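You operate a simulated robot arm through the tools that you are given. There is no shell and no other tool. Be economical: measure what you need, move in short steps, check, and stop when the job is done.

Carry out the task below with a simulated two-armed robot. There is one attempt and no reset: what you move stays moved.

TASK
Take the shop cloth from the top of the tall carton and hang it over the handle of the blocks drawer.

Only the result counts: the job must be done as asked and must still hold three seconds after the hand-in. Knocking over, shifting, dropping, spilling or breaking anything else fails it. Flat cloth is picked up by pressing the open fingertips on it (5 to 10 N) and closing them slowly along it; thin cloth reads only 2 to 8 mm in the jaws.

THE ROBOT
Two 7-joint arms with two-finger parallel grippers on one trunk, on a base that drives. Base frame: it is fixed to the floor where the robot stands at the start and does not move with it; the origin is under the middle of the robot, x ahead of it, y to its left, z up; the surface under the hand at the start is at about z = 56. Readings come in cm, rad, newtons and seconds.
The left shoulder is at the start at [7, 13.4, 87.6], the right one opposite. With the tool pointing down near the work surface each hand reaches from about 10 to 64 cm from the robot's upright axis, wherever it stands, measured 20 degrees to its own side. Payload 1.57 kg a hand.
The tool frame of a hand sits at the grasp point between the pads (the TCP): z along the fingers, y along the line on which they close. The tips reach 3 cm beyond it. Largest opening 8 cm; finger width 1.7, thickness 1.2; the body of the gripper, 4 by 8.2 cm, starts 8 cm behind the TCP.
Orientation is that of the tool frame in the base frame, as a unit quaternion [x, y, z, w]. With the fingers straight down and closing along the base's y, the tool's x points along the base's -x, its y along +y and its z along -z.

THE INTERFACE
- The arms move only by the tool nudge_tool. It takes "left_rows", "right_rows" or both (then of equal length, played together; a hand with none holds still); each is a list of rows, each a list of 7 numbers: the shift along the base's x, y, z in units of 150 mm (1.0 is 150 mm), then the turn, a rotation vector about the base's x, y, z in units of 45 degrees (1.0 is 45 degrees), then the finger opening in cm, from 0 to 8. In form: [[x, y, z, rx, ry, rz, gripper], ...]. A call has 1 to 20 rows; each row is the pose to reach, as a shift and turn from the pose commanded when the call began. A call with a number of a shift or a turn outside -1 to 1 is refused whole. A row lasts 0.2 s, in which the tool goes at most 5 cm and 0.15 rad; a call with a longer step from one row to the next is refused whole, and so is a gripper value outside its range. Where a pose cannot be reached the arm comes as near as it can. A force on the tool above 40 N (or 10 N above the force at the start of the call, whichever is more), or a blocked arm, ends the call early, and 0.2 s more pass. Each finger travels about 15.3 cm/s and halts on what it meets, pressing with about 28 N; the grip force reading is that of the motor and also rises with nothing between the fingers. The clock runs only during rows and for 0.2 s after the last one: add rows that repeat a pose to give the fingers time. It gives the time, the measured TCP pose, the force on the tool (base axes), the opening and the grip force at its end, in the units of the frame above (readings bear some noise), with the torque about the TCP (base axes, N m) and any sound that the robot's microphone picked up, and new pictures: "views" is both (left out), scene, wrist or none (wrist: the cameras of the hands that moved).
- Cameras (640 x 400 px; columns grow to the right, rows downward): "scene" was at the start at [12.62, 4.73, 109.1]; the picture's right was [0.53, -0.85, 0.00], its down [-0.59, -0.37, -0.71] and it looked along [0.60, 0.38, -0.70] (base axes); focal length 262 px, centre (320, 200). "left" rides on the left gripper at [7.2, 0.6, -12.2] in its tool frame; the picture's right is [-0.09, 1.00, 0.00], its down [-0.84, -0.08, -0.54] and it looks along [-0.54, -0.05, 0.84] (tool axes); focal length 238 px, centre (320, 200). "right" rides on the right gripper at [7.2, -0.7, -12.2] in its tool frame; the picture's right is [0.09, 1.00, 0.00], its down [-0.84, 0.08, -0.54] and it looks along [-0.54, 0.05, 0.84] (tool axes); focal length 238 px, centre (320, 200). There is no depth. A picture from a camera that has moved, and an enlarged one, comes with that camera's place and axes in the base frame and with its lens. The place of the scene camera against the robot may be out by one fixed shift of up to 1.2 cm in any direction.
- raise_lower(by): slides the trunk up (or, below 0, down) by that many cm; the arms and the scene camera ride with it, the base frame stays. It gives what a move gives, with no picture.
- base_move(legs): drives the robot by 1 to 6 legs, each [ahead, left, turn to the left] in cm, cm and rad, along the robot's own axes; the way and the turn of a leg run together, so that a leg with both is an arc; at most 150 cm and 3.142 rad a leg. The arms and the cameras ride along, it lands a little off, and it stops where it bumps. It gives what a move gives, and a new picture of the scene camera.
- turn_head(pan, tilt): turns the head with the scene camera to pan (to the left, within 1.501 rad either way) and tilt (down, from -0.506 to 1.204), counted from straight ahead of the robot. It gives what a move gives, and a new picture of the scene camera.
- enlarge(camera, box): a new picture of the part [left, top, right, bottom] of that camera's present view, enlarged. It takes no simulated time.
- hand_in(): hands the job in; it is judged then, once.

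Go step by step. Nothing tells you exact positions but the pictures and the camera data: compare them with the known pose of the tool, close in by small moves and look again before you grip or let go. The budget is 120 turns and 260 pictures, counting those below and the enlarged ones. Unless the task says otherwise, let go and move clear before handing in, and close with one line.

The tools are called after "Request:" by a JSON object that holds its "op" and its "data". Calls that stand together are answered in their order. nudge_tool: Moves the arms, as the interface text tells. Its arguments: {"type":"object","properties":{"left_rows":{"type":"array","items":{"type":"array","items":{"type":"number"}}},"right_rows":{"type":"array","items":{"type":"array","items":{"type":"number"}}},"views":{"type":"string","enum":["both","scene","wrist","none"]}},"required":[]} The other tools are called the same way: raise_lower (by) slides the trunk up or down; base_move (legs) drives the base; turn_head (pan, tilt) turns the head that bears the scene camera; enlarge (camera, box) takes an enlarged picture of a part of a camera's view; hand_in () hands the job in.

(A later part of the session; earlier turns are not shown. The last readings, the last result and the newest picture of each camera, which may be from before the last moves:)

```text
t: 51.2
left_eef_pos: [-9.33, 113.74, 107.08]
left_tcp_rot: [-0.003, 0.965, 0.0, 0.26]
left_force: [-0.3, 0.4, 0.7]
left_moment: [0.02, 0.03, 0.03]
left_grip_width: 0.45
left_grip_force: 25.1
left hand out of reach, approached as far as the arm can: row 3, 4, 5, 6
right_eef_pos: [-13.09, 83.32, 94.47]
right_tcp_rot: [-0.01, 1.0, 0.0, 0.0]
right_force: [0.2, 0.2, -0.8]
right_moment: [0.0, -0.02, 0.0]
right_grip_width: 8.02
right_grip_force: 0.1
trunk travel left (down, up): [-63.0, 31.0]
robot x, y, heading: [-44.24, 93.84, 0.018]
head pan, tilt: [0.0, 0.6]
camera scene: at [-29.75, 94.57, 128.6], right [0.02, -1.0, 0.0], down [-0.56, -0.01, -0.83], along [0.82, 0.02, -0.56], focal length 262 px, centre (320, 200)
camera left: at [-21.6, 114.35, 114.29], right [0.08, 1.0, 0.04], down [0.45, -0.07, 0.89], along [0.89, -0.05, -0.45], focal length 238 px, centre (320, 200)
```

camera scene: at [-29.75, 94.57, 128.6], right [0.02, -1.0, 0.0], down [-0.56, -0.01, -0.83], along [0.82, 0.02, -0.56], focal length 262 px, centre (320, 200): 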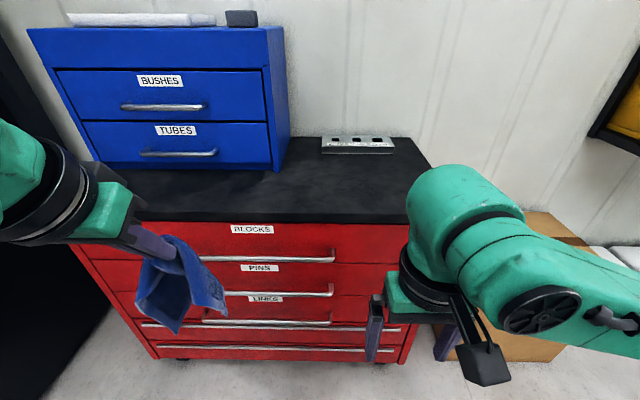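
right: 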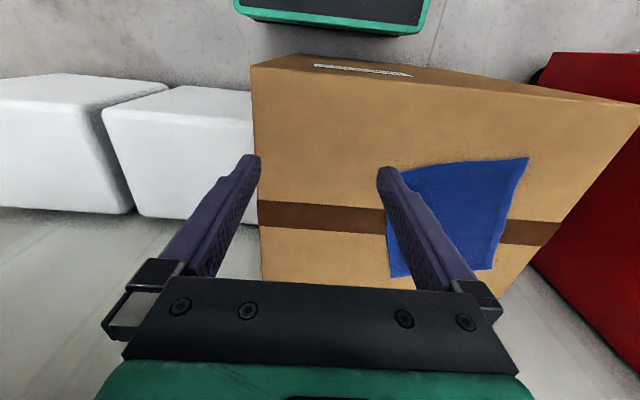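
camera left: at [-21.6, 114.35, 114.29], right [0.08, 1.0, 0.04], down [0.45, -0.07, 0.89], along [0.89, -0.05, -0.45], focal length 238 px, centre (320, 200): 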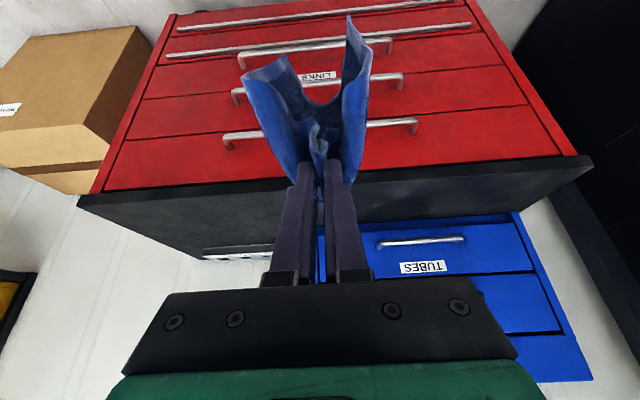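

The wrist view gives the bar at x≈18.2, z≈76.5, y 91.6–133, with the drawer face near x≈22.3 and the counter edge near x≈21.4, z 87–90. I drive 18 cm closer and lower the hand slightly.

Request:
{"op": "base_move", "data": {"legs": [[18, 0, -0.017]]}}

Request:
{"op": "nudge_tool", "data": {"left_rows": [[0.1, 0, -0.1, 0, 0, 0, 0], [0.2, 0, -0.2, 0, 0, 0, 0], [0.2, 0, -0.2, 0, 0, 0, 0]]}}

```text
t: 52.7
left_eef_pos: [9.32, 113.32, 107.27]
left_tcp_rot: [0.007, 0.965, -0.003, 0.261]
left_force: [-0.2, -0.6, -0.4]
left_moment: [0.02, 0.02, 0.03]
left_grip_width: 0.46
left_grip_force: 25.0
right_eef_pos: [4.86, 82.99, 94.54]
right_tcp_rot: [0.0, 1.0, 0.0, 0.0]
right_force: [0.5, -0.3, -0.8]
right_moment: [0.01, 0.07, -0.01]
right_grip_width: 8.01
right_grip_force: 0.1
trunk travel left (down, up): [-63.0, 31.0]
robot x, y, heading: [-26.06, 93.85, -0.002]
head pan, tilt: [0.0, 0.6]
camera scene: at [-11.61, 94.48, 128.61], right [0.0, -1.0, 0.0], down [-0.56, 0.0, -0.83], along [0.83, 0.0, -0.56], focal length 262 px, centre (320, 200)
```

scene: 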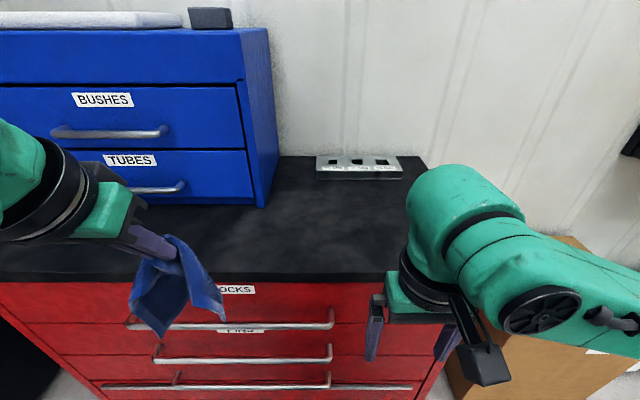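

```text
t: 53.5
left_eef_pos: [12.24, 113.34, 104.32]
left_tcp_rot: [0.007, 0.965, -0.002, 0.261]
left_force: [-1.1, 0.5, -0.5]
left_moment: [0.02, 0.0, 0.02]
left_grip_width: 0.42
left_grip_force: 25.3
right_eef_pos: [4.83, 82.9, 94.49]
right_tcp_rot: [-0.001, 1.0, 0.0, 0.001]
right_force: [0.5, -0.1, 1.0]
right_moment: [0.03, 0.01, 0.02]
right_grip_width: 8.01
right_grip_force: 0.0
trunk travel left (down, up): [-63.0, 31.0]
robot x, y, heading: [-26.26, 94.07, 0.003]
head pan, tilt: [0.0, 0.6]
camera scene: at [-11.65, 94.46, 128.61], right [0.0, -1.0, 0.0], down [-0.56, 0.0, -0.83], along [0.83, 0.0, -0.56], focal length 262 px, centre (320, 200)
camera left: at [-0.07, 114.1, 111.33], right [0.09, 0.99, 0.04], down [0.45, -0.08, 0.89], along [0.89, -0.06, -0.45], focal length 238 px, centre (320, 200)
```

scene: 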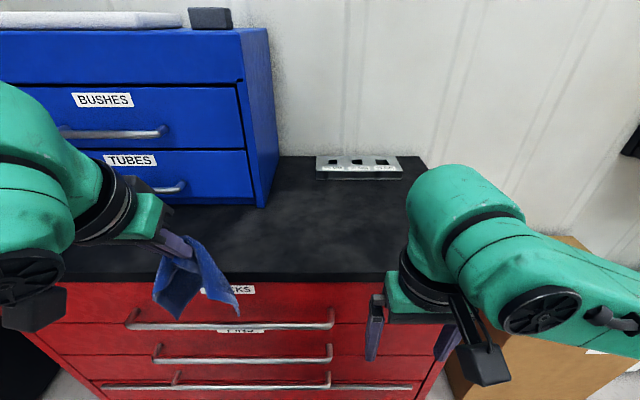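
left: 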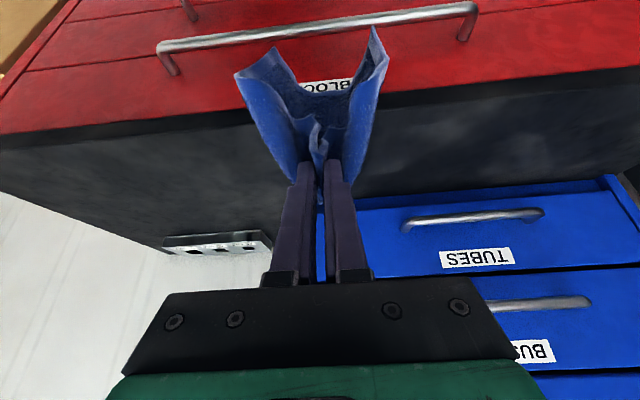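

Request:
{"op": "enlarge", "data": {"camera": "scene", "box": [100, 200, 340, 350]}}

Request:
{"op": "enlarge", "data": {"camera": "left", "box": [160, 0, 480, 200]}}

```text
2.67 times, centred on (220, 275) of scene
camera zoom: at [-11.65, 94.46, 128.61], right [0.0, -1.0, 0.0], down [-0.56, 0.0, -0.83], along [0.83, 0.0, -0.56], focal length 700 px, centre (587, 0)
```

zoom: 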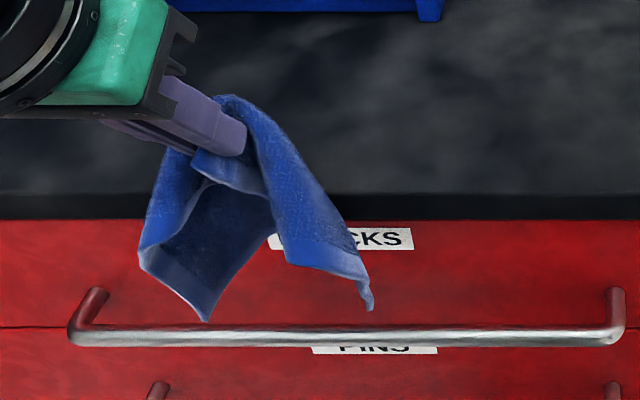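

```text
2.00 times, centred on (320, 100) of left
camera zoom: at [-0.07, 114.1, 111.33], right [0.09, 0.99, 0.04], down [0.45, -0.08, 0.89], along [0.89, -0.06, -0.45], focal length 477 px, centre (320, 400)
```

zoom: 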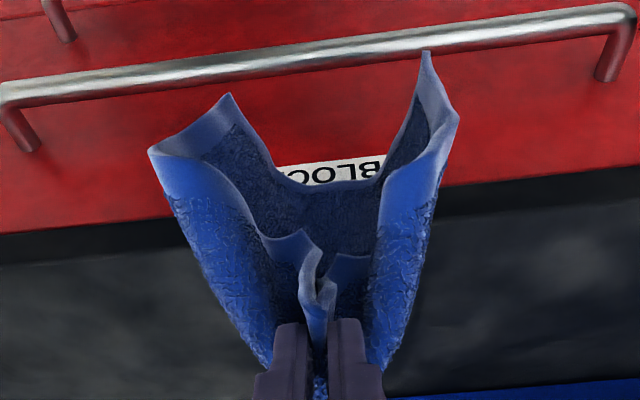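

The cloth hangs about 14 cm below the tips, with its far hem toward the drawer. I lower until its hem is between counter and bar height, then move it forward against the drawer face.

Request:
{"op": "nudge_tool", "data": {"left_rows": [[0, 0, -0.2, 0, 0, 0, 0], [0, 0, -0.4, 0, 0, 0, 0], [0, 0, -0.58, 0, 0, 0, 0], [0.1, 0, -0.58, 0, 0, 0, 0], [0.2, 0, -0.58, 0, 0, 0, 0], [0.28, 0, -0.58, 0, 0, 0, 0], [0.34, 0, -0.58, 0, 0, 0, 0], [0.34, 0, -0.58, 0, 0, 0, 0]]}}

Request:
{"op": "enlarge", "data": {"camera": "scene", "box": [100, 200, 340, 350]}}

Request:
{"op": "enlarge", "data": {"camera": "left", "box": [160, 0, 480, 200]}}

```text
t: 55.3
left_eef_pos: [17.46, 113.36, 95.52]
left_tcp_rot: [0.006, 0.966, -0.003, 0.26]
left_force: [0.3, 0.9, 0.3]
left_moment: [0.01, 0.02, 0.06]
left_grip_width: 0.45
left_grip_force: 25.0
left hand out of reach, approached as far as the arm can: row 1, 2, 3, 4, 5, 6
right_eef_pos: [4.91, 82.92, 94.41]
right_tcp_rot: [-0.001, 1.0, 0.0, 0.0]
right_force: [1.0, 0.2, -0.5]
right_moment: [-0.01, -0.01, 0.05]
right_grip_width: 7.98
right_grip_force: 0.1
trunk travel left (down, up): [-63.0, 31.0]
robot x, y, heading: [-25.84, 93.53, 0.003]
head pan, tilt: [0.0, 0.6]
camera scene: at [-11.57, 94.48, 128.6], right [0.0, -1.0, 0.0], down [-0.57, 0.0, -0.82], along [0.82, 0.0, -0.57], focal length 262 px, centre (320, 200)
camera left: at [5.23, 114.22, 102.6], right [0.09, 0.99, 0.04], down [0.45, -0.08, 0.89], along [0.89, -0.06, -0.46], focal length 238 px, centre (320, 200)
```

scene: 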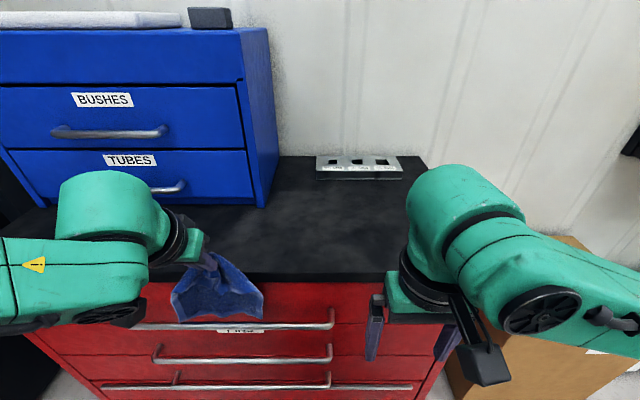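
left: 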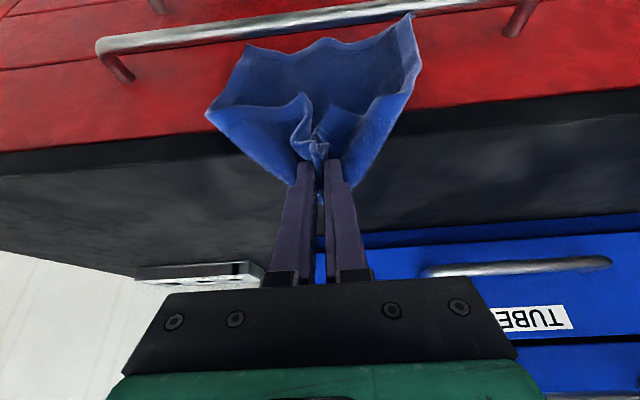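

```text
2.67 times, centred on (220, 275) of scene
camera zoom: at [-11.57, 94.48, 128.6], right [0.0, -1.0, 0.0], down [-0.57, 0.0, -0.82], along [0.82, 0.0, -0.57], focal length 700 px, centre (587, 0)
```

zoom: 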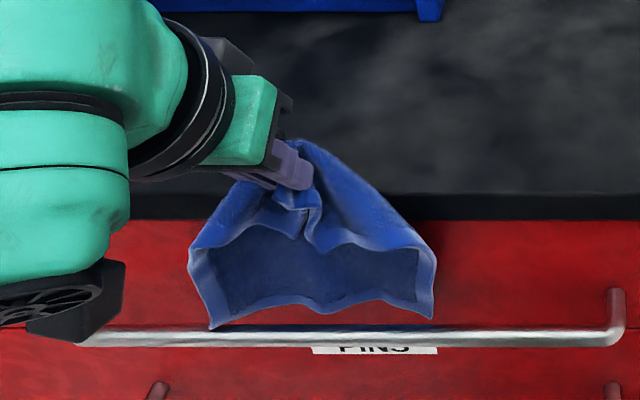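

```text
2.00 times, centred on (320, 100) of left
camera zoom: at [5.23, 114.22, 102.6], right [0.09, 0.99, 0.04], down [0.45, -0.08, 0.89], along [0.89, -0.06, -0.46], focal length 477 px, centre (320, 400)
```

zoom: 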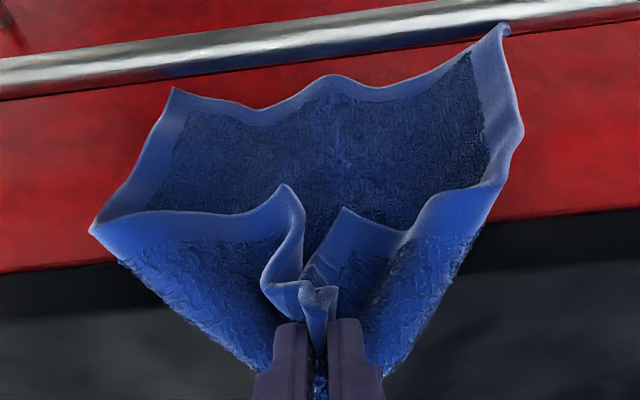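

The far hem hangs just above the bar, near the drawer face. I press it in a bit more and lower a few centimetres.

Request:
{"op": "nudge_tool", "data": {"left_rows": [[0.06, 0, 0, 0, 0, 0, 0], [0.08, 0, -0.08, 0, 0, 0, 0], [0.08, 0, -0.18, 0, 0, 0, 0], [0.08, 0, -0.27, 0, 0, 0, 0], [0.08, 0, -0.27, 0, 0, 0, 0]]}}

Request:
{"op": "enlarge", "data": {"camera": "scene", "box": [100, 200, 340, 350]}}

Request:
{"op": "enlarge", "data": {"camera": "left", "box": [160, 0, 480, 200]}}

```text
t: 56.3
left_eef_pos: [18.53, 113.14, 93.17]
left_tcp_rot: [0.01, 0.962, -0.002, 0.274]
left_force: [-18.6, 2.6, 23.8]
left_moment: [0.02, 0.19, 0.04]
left_grip_width: 0.42
left_grip_force: 24.9
right_eef_pos: [4.32, 82.89, 94.68]
right_tcp_rot: [-0.001, 1.0, 0.0, 0.003]
right_force: [0.3, -0.5, -0.7]
right_moment: [0.0, 0.03, 0.03]
right_grip_width: 8.01
right_grip_force: 0.0
trunk travel left (down, up): [-63.0, 31.0]
robot x, y, heading: [-26.19, 93.79, -0.0]
head pan, tilt: [0.0, 0.6]
stopped in row 4 (left hand): the force on the tool passed its limit at 46 N (the readings are from after the stop); the commanded pose is now the measured one
camera scene: at [-12.31, 94.45, 128.71], right [0.0, -1.0, 0.0], down [-0.56, 0.0, -0.83], along [0.83, 0.0, -0.56], focal length 262 px, centre (320, 200)
camera left: at [6.01, 114.0, 99.92], right [0.1, 0.99, 0.05], down [0.42, -0.09, 0.9], along [0.9, -0.07, -0.43], focal length 238 px, centre (320, 200)
```

scene: 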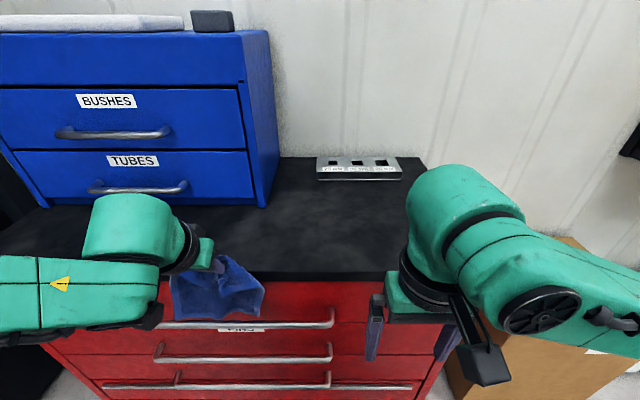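
left: 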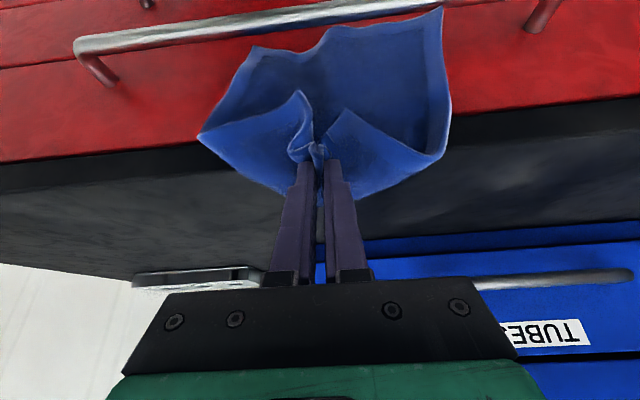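

```text
2.67 times, centred on (220, 275) of scene
camera zoom: at [-12.31, 94.45, 128.71], right [0.0, -1.0, 0.0], down [-0.56, 0.0, -0.83], along [0.83, 0.0, -0.56], focal length 700 px, centre (587, 0)
```

zoom: 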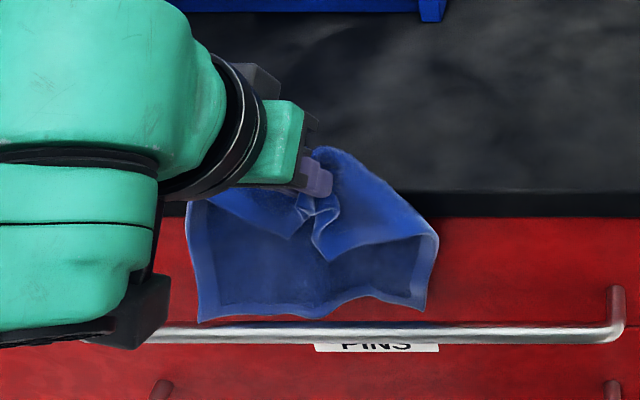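

```text
2.00 times, centred on (320, 100) of left
camera zoom: at [6.01, 114.0, 99.92], right [0.1, 0.99, 0.05], down [0.42, -0.09, 0.9], along [0.9, -0.07, -0.43], focal length 477 px, centre (320, 400)
```

zoom: 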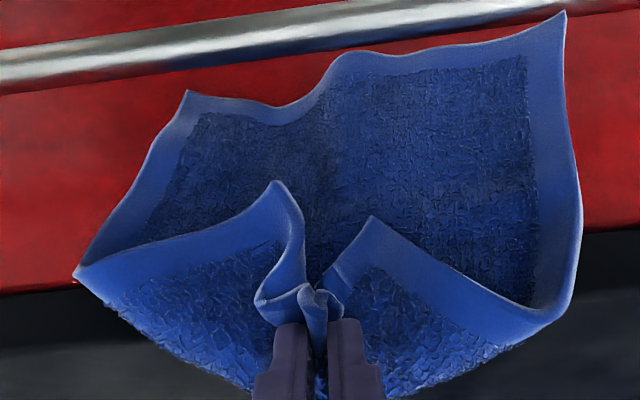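

The fingers touched the counter's top edge, so the counter front is at about x≈20.5. I back off 2 cm and then lower with the tips straight above the bar.

Request:
{"op": "nudge_tool", "data": {"left_rows": [[-0.06, 0, 0.03, 0, 0, 0, 0], [-0.13, 0, 0.03, 0, 0, 0, 0], [-0.13, 0, -0.05, 0, 0, 0, 0], [-0.13, 0, -0.12, 0, 0, 0, 0], [-0.13, 0, -0.18, 0, 0, 0, 0], [-0.13, 0, -0.18, 0, 0, 0, 0]]}}

Request:
{"op": "enlarge", "data": {"camera": "scene", "box": [100, 200, 340, 350]}}

Request:
{"op": "enlarge", "data": {"camera": "left", "box": [160, 0, 480, 200]}}

```text
t: 57.7
left_eef_pos: [18.51, 113.16, 93.17]
left_tcp_rot: [0.009, 0.962, -0.001, 0.274]
left_force: [-9.8, 3.9, 35.6]
left_moment: [0.07, -0.19, 0.11]
left_grip_width: 0.44
left_grip_force: 25.4
left hand out of reach, approached as far as the arm can: row 1, 2, 3, 4, 5, 6
right_eef_pos: [4.29, 82.88, 94.71]
right_tcp_rot: [-0.001, 1.0, 0.0, 0.003]
right_force: [0.2, -0.8, 0.5]
right_moment: [-0.04, -0.01, -0.01]
right_grip_width: 7.99
right_grip_force: 0.0
trunk travel left (down, up): [-63.0, 31.0]
robot x, y, heading: [-26.23, 93.97, 0.004]
head pan, tilt: [0.0, 0.6]
camera scene: at [-12.39, 94.4, 128.71], right [0.0, -1.0, 0.0], down [-0.56, 0.0, -0.83], along [0.83, 0.0, -0.56], focal length 262 px, centre (320, 200)
camera left: at [5.99, 113.98, 99.9], right [0.1, 0.99, 0.05], down [0.42, -0.09, 0.9], along [0.9, -0.07, -0.43], focal length 238 px, centre (320, 200)
```

scene: 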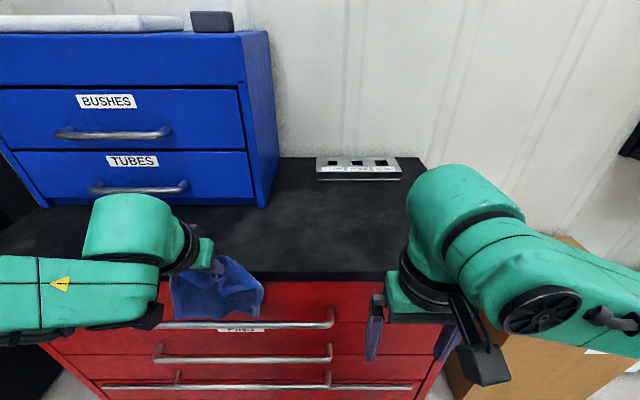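
left: 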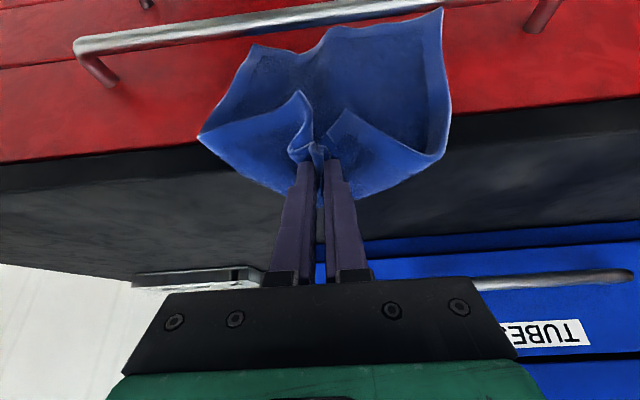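

```text
2.67 times, centred on (220, 275) of scene
camera zoom: at [-12.39, 94.4, 128.71], right [0.0, -1.0, 0.0], down [-0.56, 0.0, -0.83], along [0.83, 0.0, -0.56], focal length 700 px, centre (587, 0)
```

zoom: 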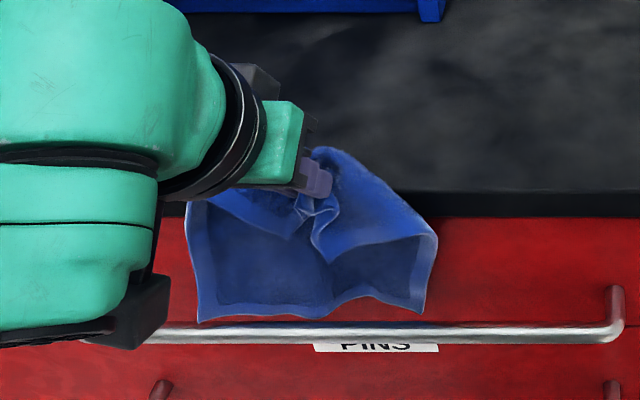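

```text
2.00 times, centred on (320, 100) of left
camera zoom: at [5.99, 113.98, 99.9], right [0.1, 0.99, 0.05], down [0.42, -0.09, 0.9], along [0.9, -0.07, -0.43], focal length 477 px, centre (320, 400)
```

zoom: 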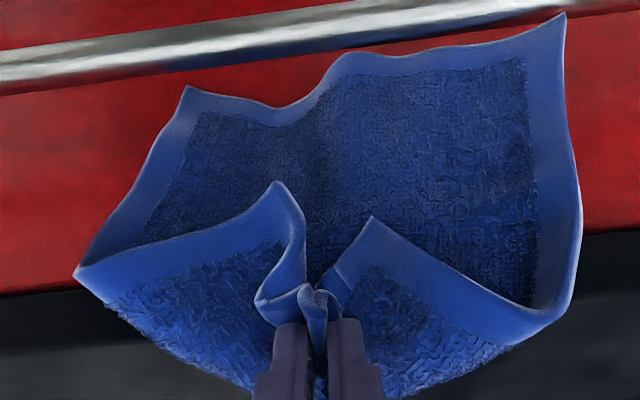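

The arm is cramped here: out of reach, with the tip still pressing on the counter edge. I raise the trunk 3 cm, back the base 14 cm and work with the arm more extended.

Request:
{"op": "raise_lower", "data": {"by": 3}}

Request:
{"op": "base_move", "data": {"legs": [[-14, 0, 0]]}}

Request:
{"op": "nudge_tool", "data": {"left_rows": [[0.15, 0, 0, 0, 0, 0, 0], [0.3, 0, 0, 0, 0, 0, 0], [0.4, 0, 0, 0, 0, 0, 0], [0.4, 0, 0, 0, 0, 0, 0]], "views": "wrist"}}

```text
t: 58.4
left_eef_pos: [18.97, 113.26, 95.69]
left_tcp_rot: [0.009, 0.963, -0.001, 0.269]
left_force: [-0.3, -0.4, -1.2]
left_moment: [0.01, 0.01, 0.05]
left_grip_width: 0.46
left_grip_force: 25.5
right_eef_pos: [4.77, 82.89, 97.43]
right_tcp_rot: [-0.001, 1.0, 0.0, -0.001]
right_force: [0.8, -0.7, 0.1]
right_moment: [0.01, 0.02, 0.0]
right_grip_width: 8.0
right_grip_force: 0.1
trunk travel left (down, up): [-66.0, 28.0]
robot x, y, heading: [-26.03, 94.2, 0.001]
head pan, tilt: [0.0, 0.6]
```

```text
t: 59.8
left_eef_pos: [5.06, 113.31, 95.65]
left_tcp_rot: [0.008, 0.963, -0.001, 0.268]
left_force: [-0.8, -0.7, 0.5]
left_moment: [0.01, 0.06, 0.07]
left_grip_width: 0.46
left_grip_force: 25.3
right_eef_pos: [-8.87, 83.05, 97.47]
right_tcp_rot: [-0.002, 1.0, -0.001, 0.0]
right_force: [0.7, -0.6, -0.2]
right_moment: [0.02, -0.03, 0.0]
right_grip_width: 8.0
right_grip_force: 0.0
trunk travel left (down, up): [-66.0, 28.0]
robot x, y, heading: [-39.8, 93.75, 0.002]
head pan, tilt: [0.0, 0.6]
camera scene: at [-25.31, 94.49, 131.58], right [0.0, -1.0, 0.0], down [-0.57, 0.0, -0.82], along [0.82, 0.0, -0.57], focal length 262 px, centre (320, 200)
```

scene: 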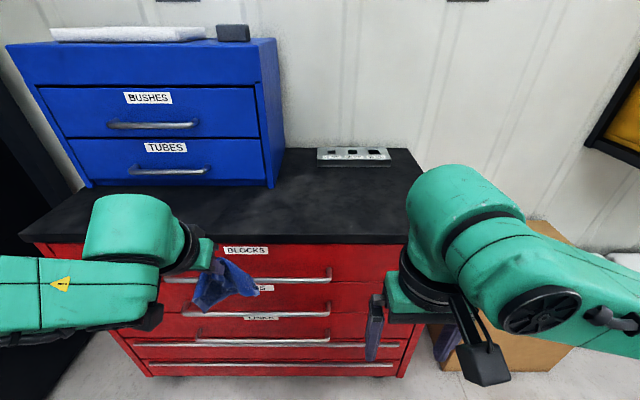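

```text
t: 60.8
left_eef_pos: [11.14, 113.36, 95.77]
left_tcp_rot: [0.008, 0.963, -0.001, 0.27]
left_force: [-0.5, -0.3, 0.6]
left_moment: [0.01, 0.02, 0.05]
left_grip_width: 0.44
left_grip_force: 24.7
right_eef_pos: [-8.97, 82.9, 97.42]
right_tcp_rot: [-0.001, 1.0, 0.001, 0.001]
right_force: [1.1, 0.1, -0.6]
right_moment: [-0.03, 0.03, -0.01]
right_grip_width: 8.0
right_grip_force: 0.1
trunk travel left (down, up): [-66.0, 28.0]
robot x, y, heading: [-40.26, 94.44, 0.004]
head pan, tilt: [0.0, 0.6]
camera left: at [-1.33, 114.13, 102.55], right [0.1, 0.99, 0.05], down [0.43, -0.09, 0.9], along [0.9, -0.06, -0.44], focal length 238 px, centre (320, 200)
```

left: 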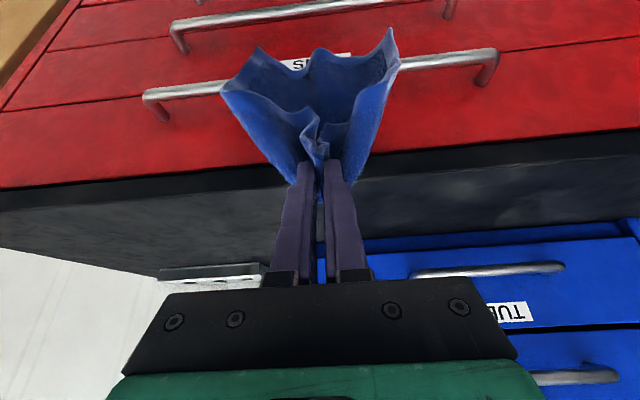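

Now the hand can move again. I swing the cloth in over the counter edge, then draw the tips back above the bar while lowering so the hem drops behind it.

Request:
{"op": "nudge_tool", "data": {"left_rows": [[0.1, 0, 0.13, 0, 0, 0, 0], [0.2, 0, 0.25, 0, 0, 0, 0], [0.35, 0, 0.25, 0, 0, 0, 0], [0.5, 0, 0.25, 0, 0, 0, 0], [0.52, 0, 0.1, 0, 0, 0, 0], [0.52, 0, -0.03, 0, 0, 0, 0], [0.52, 0, -0.03, 0, 0, 0, 0]]}}

Request:
{"op": "enlarge", "data": {"camera": "scene", "box": [130, 200, 370, 350]}}

```text
t: 62.4
left_eef_pos: [19.0, 113.38, 95.21]
left_tcp_rot: [0.008, 0.963, -0.001, 0.269]
left_force: [-0.3, 0.7, 1.1]
left_moment: [-0.01, 0.07, 0.05]
left_grip_width: 0.46
left_grip_force: 25.2
right_eef_pos: [-9.09, 82.92, 97.48]
right_tcp_rot: [-0.002, 1.0, 0.0, 0.0]
right_force: [-1.0, 0.0, 0.0]
right_moment: [-0.01, 0.01, -0.01]
right_grip_width: 7.97
right_grip_force: 0.1
trunk travel left (down, up): [-66.0, 28.0]
robot x, y, heading: [-39.67, 94.03, 0.003]
head pan, tilt: [0.0, 0.6]
camera scene: at [-25.46, 94.47, 131.6], right [0.0, -1.0, 0.0], down [-0.56, 0.0, -0.83], along [0.83, 0.0, -0.56], focal length 262 px, centre (320, 200)
camera left: at [6.39, 114.15, 102.11], right [0.1, 0.99, 0.05], down [0.43, -0.09, 0.9], along [0.9, -0.06, -0.44], focal length 238 px, centre (320, 200)
```

scene: 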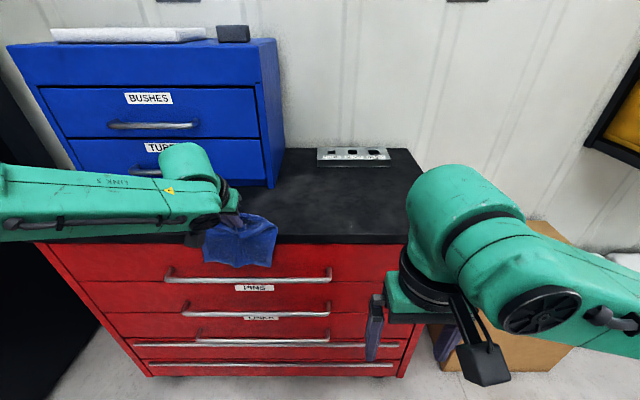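
left: 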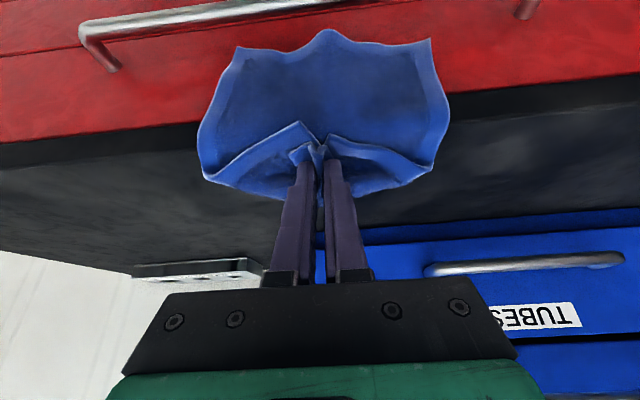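

```text
2.67 times, centred on (250, 275) of scene
camera zoom: at [-25.46, 94.47, 131.6], right [0.0, -1.0, 0.0], down [-0.56, 0.0, -0.83], along [0.83, 0.0, -0.56], focal length 700 px, centre (507, 0)
```

zoom: 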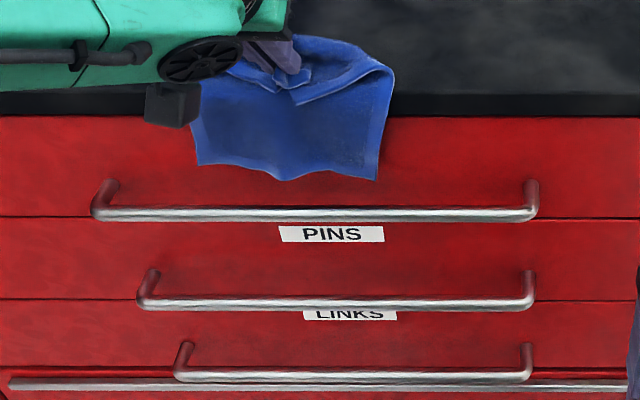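

The cloth now lies flat in front of the counter edge with its hem just above the bar. I ease back slightly and lower.

Request:
{"op": "nudge_tool", "data": {"left_rows": [[-0.06, 0, -0.02, 0, 0, 0, 0], [-0.11, 0, -0.08, 0, 0, 0, 0], [-0.11, 0, -0.18, 0, 0, 0, 0], [-0.11, 0, -0.28, 0, 0, 0, 0], [-0.11, 0, -0.38, 0, 0, 0, 0], [-0.11, 0, -0.38, 0, 0, 0, 0]]}}

Request:
{"op": "enlarge", "data": {"camera": "scene", "box": [130, 200, 370, 350]}}

```text
t: 63.8
left_eef_pos: [17.0, 113.22, 89.5]
left_tcp_rot: [0.008, 0.963, -0.002, 0.269]
left_force: [-12.1, -1.0, 4.2]
left_moment: [0.01, 0.14, -0.01]
left_grip_width: 0.46
left_grip_force: 25.0
right_eef_pos: [-9.23, 82.94, 97.52]
right_tcp_rot: [-0.002, 1.0, 0.0, 0.001]
right_force: [-0.5, 0.0, 0.0]
right_moment: [0.0, 0.02, 0.01]
right_grip_width: 8.02
right_grip_force: 0.1
trunk travel left (down, up): [-66.0, 28.0]
robot x, y, heading: [-40.1, 93.94, 0.004]
head pan, tilt: [0.0, 0.6]
camera scene: at [-25.77, 94.42, 131.63], right [0.0, -1.0, 0.0], down [-0.56, 0.0, -0.83], along [0.83, 0.0, -0.56], focal length 262 px, centre (320, 200)
camera left: at [4.57, 113.98, 96.43], right [0.1, 0.99, 0.05], down [0.43, -0.09, 0.9], along [0.9, -0.06, -0.44], focal length 238 px, centre (320, 200)
```

scene: 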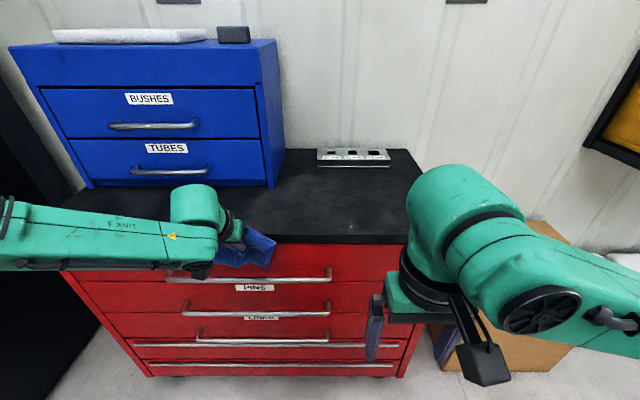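
left: 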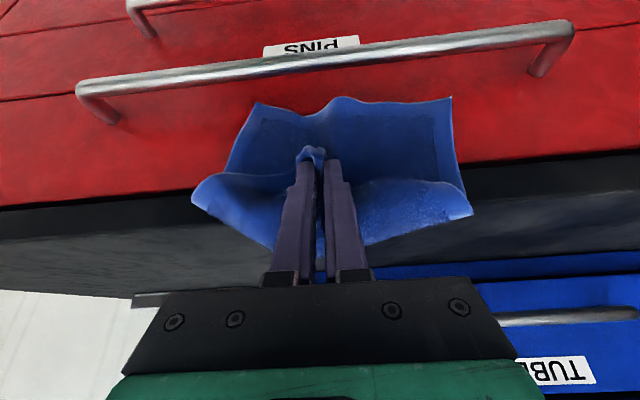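

```text
2.67 times, centred on (250, 275) of scene
camera zoom: at [-25.77, 94.42, 131.63], right [0.0, -1.0, 0.0], down [-0.56, 0.0, -0.83], along [0.83, 0.0, -0.56], focal length 700 px, centre (507, 0)
```

zoom: 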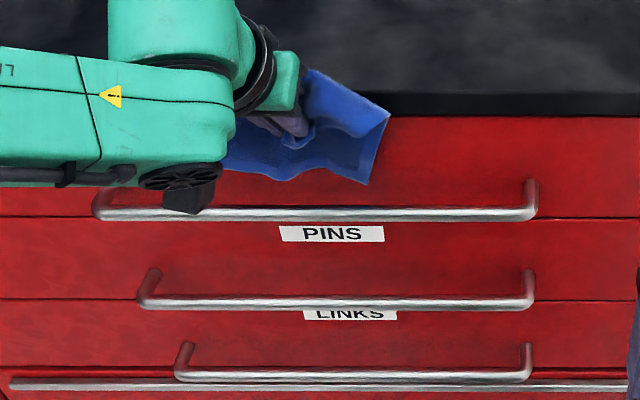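

The tip is brushing the counter edge. I back off a centimetre and continue lowering.

Request:
{"op": "nudge_tool", "data": {"left_rows": [[-0.05, 0, 0, 0, 0, 0, 0], [-0.07, 0, -0.08, 0, 0, 0, 0], [-0.07, 0, -0.16, 0, 0, 0, 0], [-0.05, 0, -0.24, 0, 0, 0, 0], [-0.05, 0, -0.24, 0, 0, 0, 0]]}}

Request:
{"op": "enlarge", "data": {"camera": "scene", "box": [130, 200, 370, 350]}}

Request:
{"op": "enlarge", "data": {"camera": "left", "box": [160, 0, 480, 200]}}

```text
t: 65.0
left_eef_pos: [16.45, 113.42, 85.94]
left_tcp_rot: [0.007, 0.963, -0.001, 0.269]
left_force: [-0.1, -0.1, -0.8]
left_moment: [-0.03, 0.01, 0.02]
left_grip_width: 0.47
left_grip_force: 25.4
right_eef_pos: [-8.96, 83.05, 97.34]
right_tcp_rot: [-0.002, 1.0, 0.0, 0.001]
right_force: [0.1, -0.2, 0.3]
right_moment: [-0.01, 0.0, -0.01]
right_grip_width: 7.98
right_grip_force: 0.1
trunk travel left (down, up): [-66.0, 28.0]
robot x, y, heading: [-39.81, 94.21, 0.0]
head pan, tilt: [0.0, 0.6]
camera scene: at [-25.46, 94.48, 131.6], right [0.0, -1.0, 0.0], down [-0.56, 0.0, -0.83], along [0.83, 0.0, -0.56], focal length 262 px, centre (320, 200)
camera left: at [4.02, 114.1, 92.85], right [0.1, 0.99, 0.05], down [0.43, -0.09, 0.9], along [0.9, -0.06, -0.44], focal length 238 px, centre (320, 200)
```

scene: 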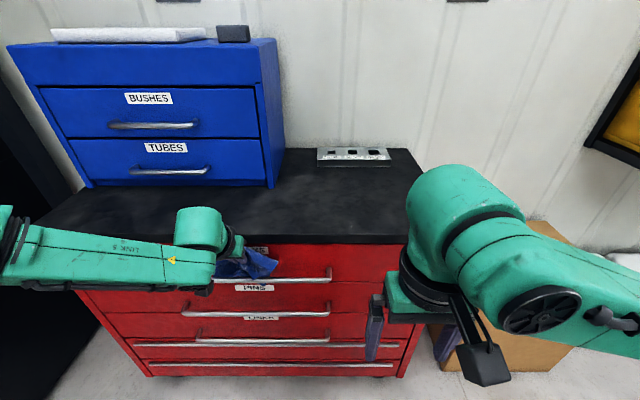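
left: 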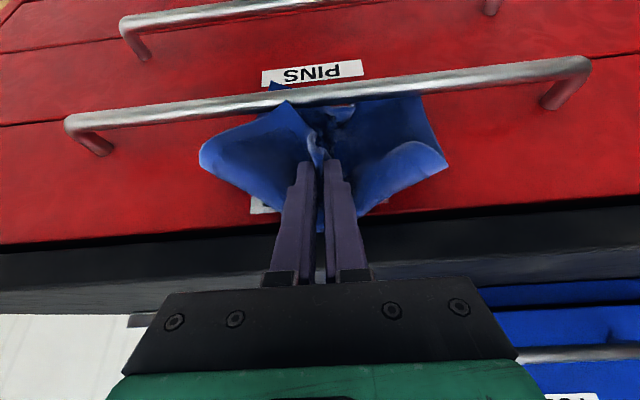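

```text
2.67 times, centred on (250, 275) of scene
camera zoom: at [-25.46, 94.48, 131.6], right [0.0, -1.0, 0.0], down [-0.56, 0.0, -0.83], along [0.83, 0.0, -0.56], focal length 700 px, centre (507, 0)
```

zoom: 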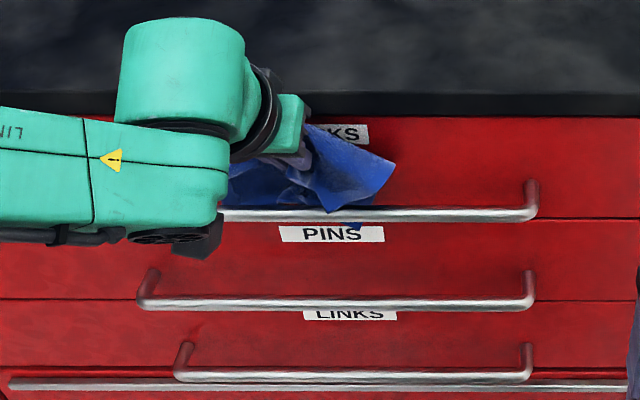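

```text
2.00 times, centred on (320, 100) of left
camera zoom: at [4.02, 114.1, 92.85], right [0.1, 0.99, 0.05], down [0.43, -0.09, 0.9], along [0.9, -0.06, -0.44], focal length 477 px, centre (320, 400)
```

zoom: 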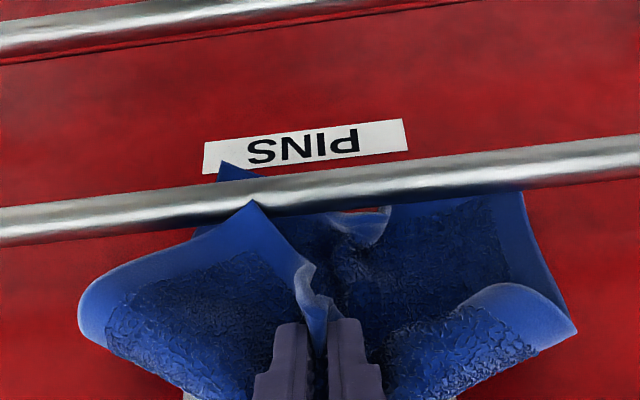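

The hem has gone behind the bar. I lower further, slightly inward, until the tips are just above the bar.

Request:
{"op": "nudge_tool", "data": {"left_rows": [[0.05, 0, -0.05, 0, 0, 0, 0], [0.08, 0, -0.12, 0, 0, 0, 0], [0.08, 0, -0.19, 0, 0, 0, 0], [0.08, 0, -0.25, 0, 0, 0, 0], [0.08, 0, -0.25, 0, 0, 0, 0]]}}

Request:
{"op": "enlarge", "data": {"camera": "scene", "box": [130, 200, 370, 350]}}

Request:
{"op": "enlarge", "data": {"camera": "left", "box": [160, 0, 480, 200]}}

```text
t: 66.2
left_eef_pos: [17.75, 113.34, 82.1]
left_tcp_rot: [0.009, 0.963, -0.002, 0.27]
left_force: [-2.4, 0.0, -0.4]
left_moment: [0.02, 0.03, 0.08]
left_grip_width: 0.46
left_grip_force: 24.6
right_eef_pos: [-9.06, 82.93, 97.43]
right_tcp_rot: [-0.001, 1.0, 0.0, 0.0]
right_force: [1.0, -0.6, -0.4]
right_moment: [0.0, 0.0, 0.02]
right_grip_width: 8.0
right_grip_force: 0.0
trunk travel left (down, up): [-66.0, 28.0]
robot x, y, heading: [-39.96, 94.53, 0.002]
head pan, tilt: [0.0, 0.6]
camera scene: at [-25.52, 94.48, 131.61], right [0.0, -1.0, 0.0], down [-0.56, 0.0, -0.83], along [0.83, 0.0, -0.56], focal length 262 px, centre (320, 200)
camera left: at [5.24, 114.1, 89.05], right [0.1, 0.99, 0.05], down [0.43, -0.09, 0.9], along [0.9, -0.06, -0.44], focal length 238 px, centre (320, 200)
```

scene: 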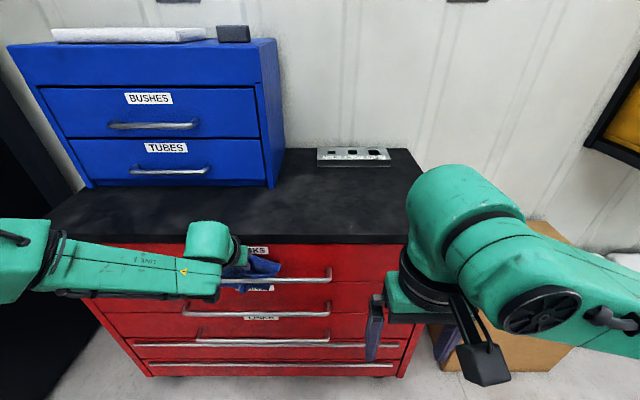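
left: 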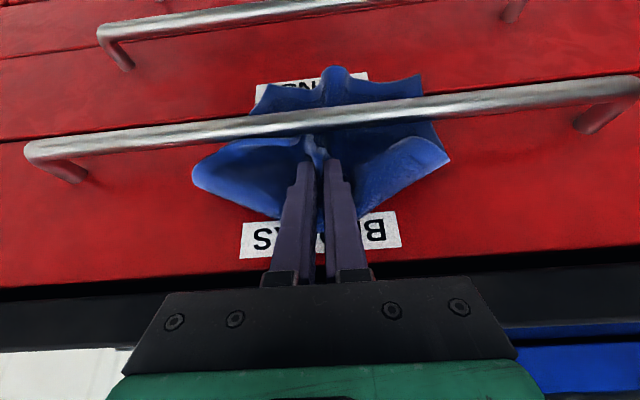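

```text
2.67 times, centred on (250, 275) of scene
camera zoom: at [-25.52, 94.48, 131.61], right [0.0, -1.0, 0.0], down [-0.56, 0.0, -0.83], along [0.83, 0.0, -0.56], focal length 700 px, centre (507, 0)
```

zoom: 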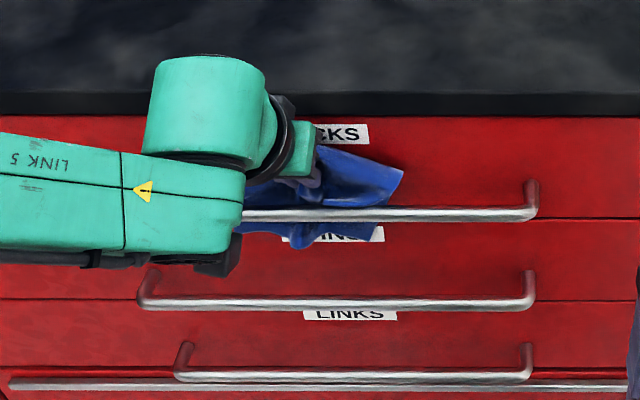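

```text
2.00 times, centred on (320, 100) of left
camera zoom: at [5.24, 114.1, 89.05], right [0.1, 0.99, 0.05], down [0.43, -0.09, 0.9], along [0.9, -0.06, -0.44], focal length 477 px, centre (320, 400)
```

zoom: 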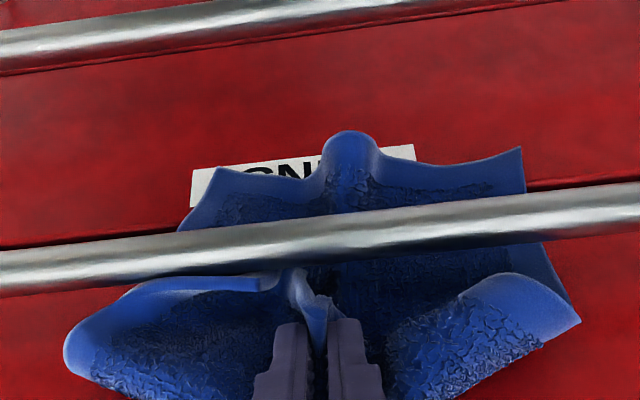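

The cloth's tail hangs behind the bar over its full width. Now I bring the held edge out over the bar toward the robot and partly down in front.

Request:
{"op": "nudge_tool", "data": {"left_rows": [[-0.03, 0, 0.06, 0, 0, 0, 0], [-0.12, 0, 0.08, 0, 0, 0, 0], [-0.22, 0, 0.08, 0, 0, 0, 0], [-0.32, 0, 0.05, 0, 0, 0, 0], [-0.36, 0, -0.05, 0, 0, 0, 0], [-0.36, 0, -0.15, 0, 0, 0, 0], [-0.36, 0, -0.25, 0, 0, 0, 0], [-0.36, 0, -0.25, 0, 0, 0, 0]]}}

Request:
{"op": "enlarge", "data": {"camera": "scene", "box": [130, 200, 370, 350]}}

Request:
{"op": "enlarge", "data": {"camera": "left", "box": [160, 0, 480, 200]}}

```text
t: 68.0
left_eef_pos: [12.36, 113.27, 78.68]
left_tcp_rot: [0.007, 0.963, -0.001, 0.27]
left_force: [0.0, 0.2, 0.4]
left_moment: [-0.01, 0.01, 0.03]
left_grip_width: 0.46
left_grip_force: 25.4
right_eef_pos: [-9.05, 82.92, 97.31]
right_tcp_rot: [-0.002, 1.0, 0.0, 0.0]
right_force: [0.3, 0.6, -0.8]
right_moment: [-0.02, 0.0, 0.05]
right_grip_width: 8.0
right_grip_force: 0.0
trunk travel left (down, up): [-66.0, 28.0]
robot x, y, heading: [-39.79, 94.36, 0.001]
head pan, tilt: [0.0, 0.6]
camera scene: at [-25.45, 94.48, 131.6], right [0.0, -1.0, 0.0], down [-0.56, 0.0, -0.83], along [0.83, 0.0, -0.56], focal length 262 px, centre (320, 200)
camera left: at [-0.15, 114.04, 85.43], right [0.1, 0.99, 0.05], down [0.43, -0.09, 0.9], along [0.9, -0.06, -0.44], focal length 238 px, centre (320, 200)
```

scene: 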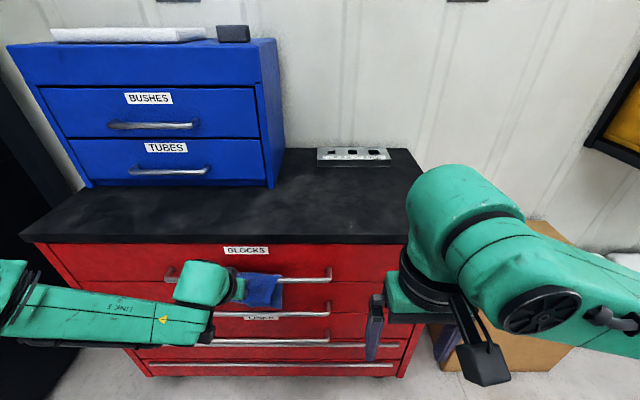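
left: 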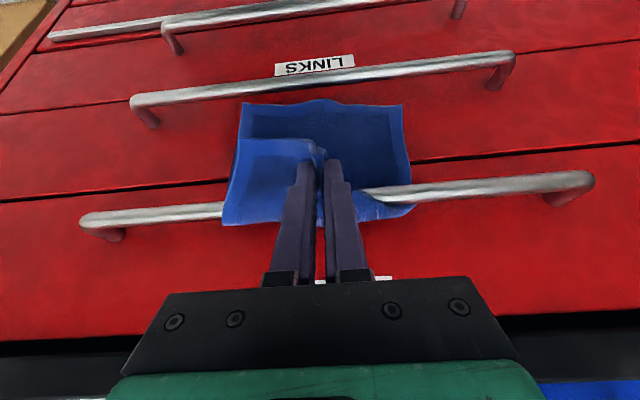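

```text
2.67 times, centred on (250, 275) of scene
camera zoom: at [-25.45, 94.48, 131.6], right [0.0, -1.0, 0.0], down [-0.56, 0.0, -0.83], along [0.83, 0.0, -0.56], focal length 700 px, centre (507, 0)
```

zoom: 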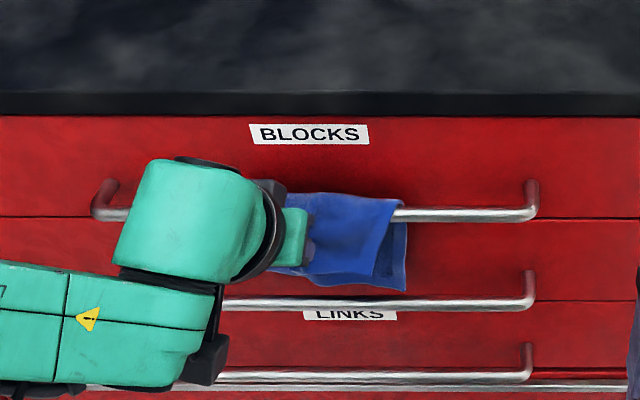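

```text
2.00 times, centred on (320, 100) of left
camera zoom: at [-0.15, 114.04, 85.43], right [0.1, 0.99, 0.05], down [0.43, -0.09, 0.9], along [0.9, -0.06, -0.44], focal length 477 px, centre (320, 400)
```

zoom: 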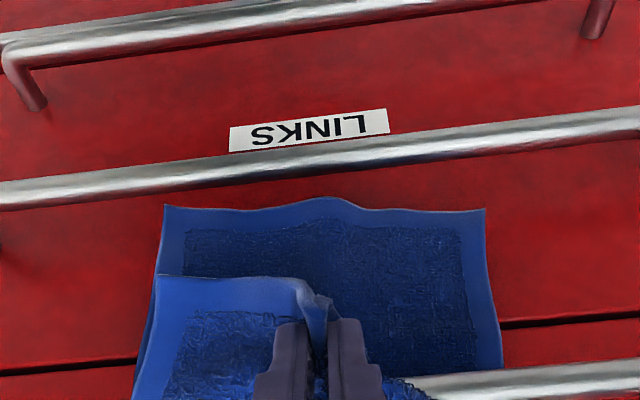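

The cloth is now draped over the bar. I lower the held edge some more in front, close to the bar.

Request:
{"op": "nudge_tool", "data": {"left_rows": [[0, 0, -0.1, 0, 0, 0, 0], [0.03, 0, -0.2, 0, 0, 0, 0], [0.05, 0, -0.3, 0, 0, 0, 0], [0.05, 0, -0.3, 0, 0, 0, 0]]}}

Request:
{"op": "enlarge", "data": {"camera": "scene", "box": [130, 200, 370, 350]}}

Request:
{"op": "enlarge", "data": {"camera": "left", "box": [160, 0, 480, 200]}}

```text
t: 69.0
left_eef_pos: [12.73, 113.81, 74.65]
left_tcp_rot: [0.009, 0.963, -0.001, 0.269]
left_force: [0.0, -0.2, 0.6]
left_moment: [0.0, 0.02, 0.05]
left_grip_width: 0.45
left_grip_force: 24.7
left hand out of reach, approached as far as the arm can: row 3, 4
right_eef_pos: [-8.88, 82.97, 97.41]
right_tcp_rot: [-0.002, 1.0, 0.0, 0.0]
right_force: [-0.5, -0.5, 0.4]
right_moment: [-0.01, 0.03, 0.0]
right_grip_width: 8.01
right_grip_force: 0.1
trunk travel left (down, up): [-66.0, 28.0]
robot x, y, heading: [-39.95, 94.24, 0.002]
head pan, tilt: [0.0, 0.6]
camera scene: at [-25.46, 94.5, 131.6], right [0.0, -1.0, 0.0], down [-0.56, 0.0, -0.83], along [0.83, 0.0, -0.56], focal length 262 px, centre (320, 200)
camera left: at [0.34, 114.53, 81.43], right [0.1, 0.99, 0.05], down [0.43, -0.09, 0.9], along [0.9, -0.06, -0.44], focal length 238 px, centre (320, 200)
```

scene: 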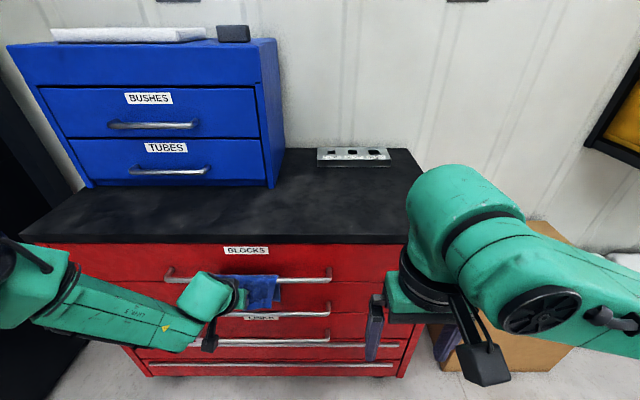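
left: 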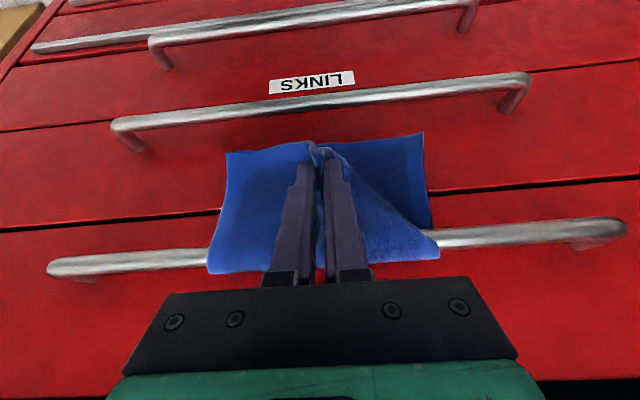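

```text
2.67 times, centred on (250, 275) of scene
camera zoom: at [-25.46, 94.5, 131.6], right [0.0, -1.0, 0.0], down [-0.56, 0.0, -0.83], along [0.83, 0.0, -0.56], focal length 700 px, centre (507, 0)
```

zoom: 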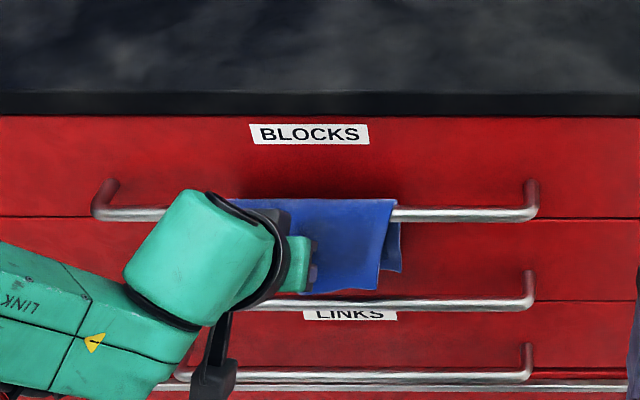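

```text
2.00 times, centred on (320, 100) of left
camera zoom: at [0.34, 114.53, 81.43], right [0.1, 0.99, 0.05], down [0.43, -0.09, 0.9], along [0.9, -0.06, -0.44], focal length 477 px, centre (320, 400)
```

zoom: 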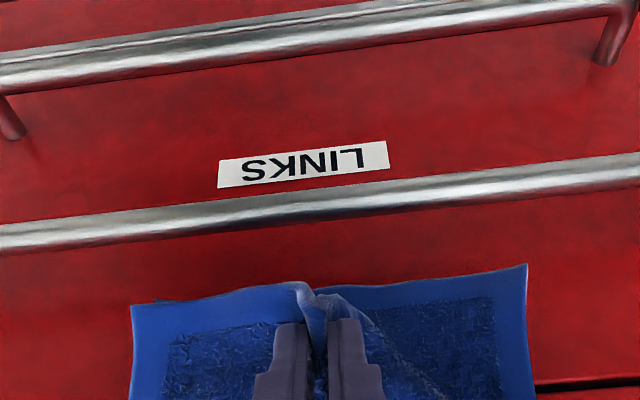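

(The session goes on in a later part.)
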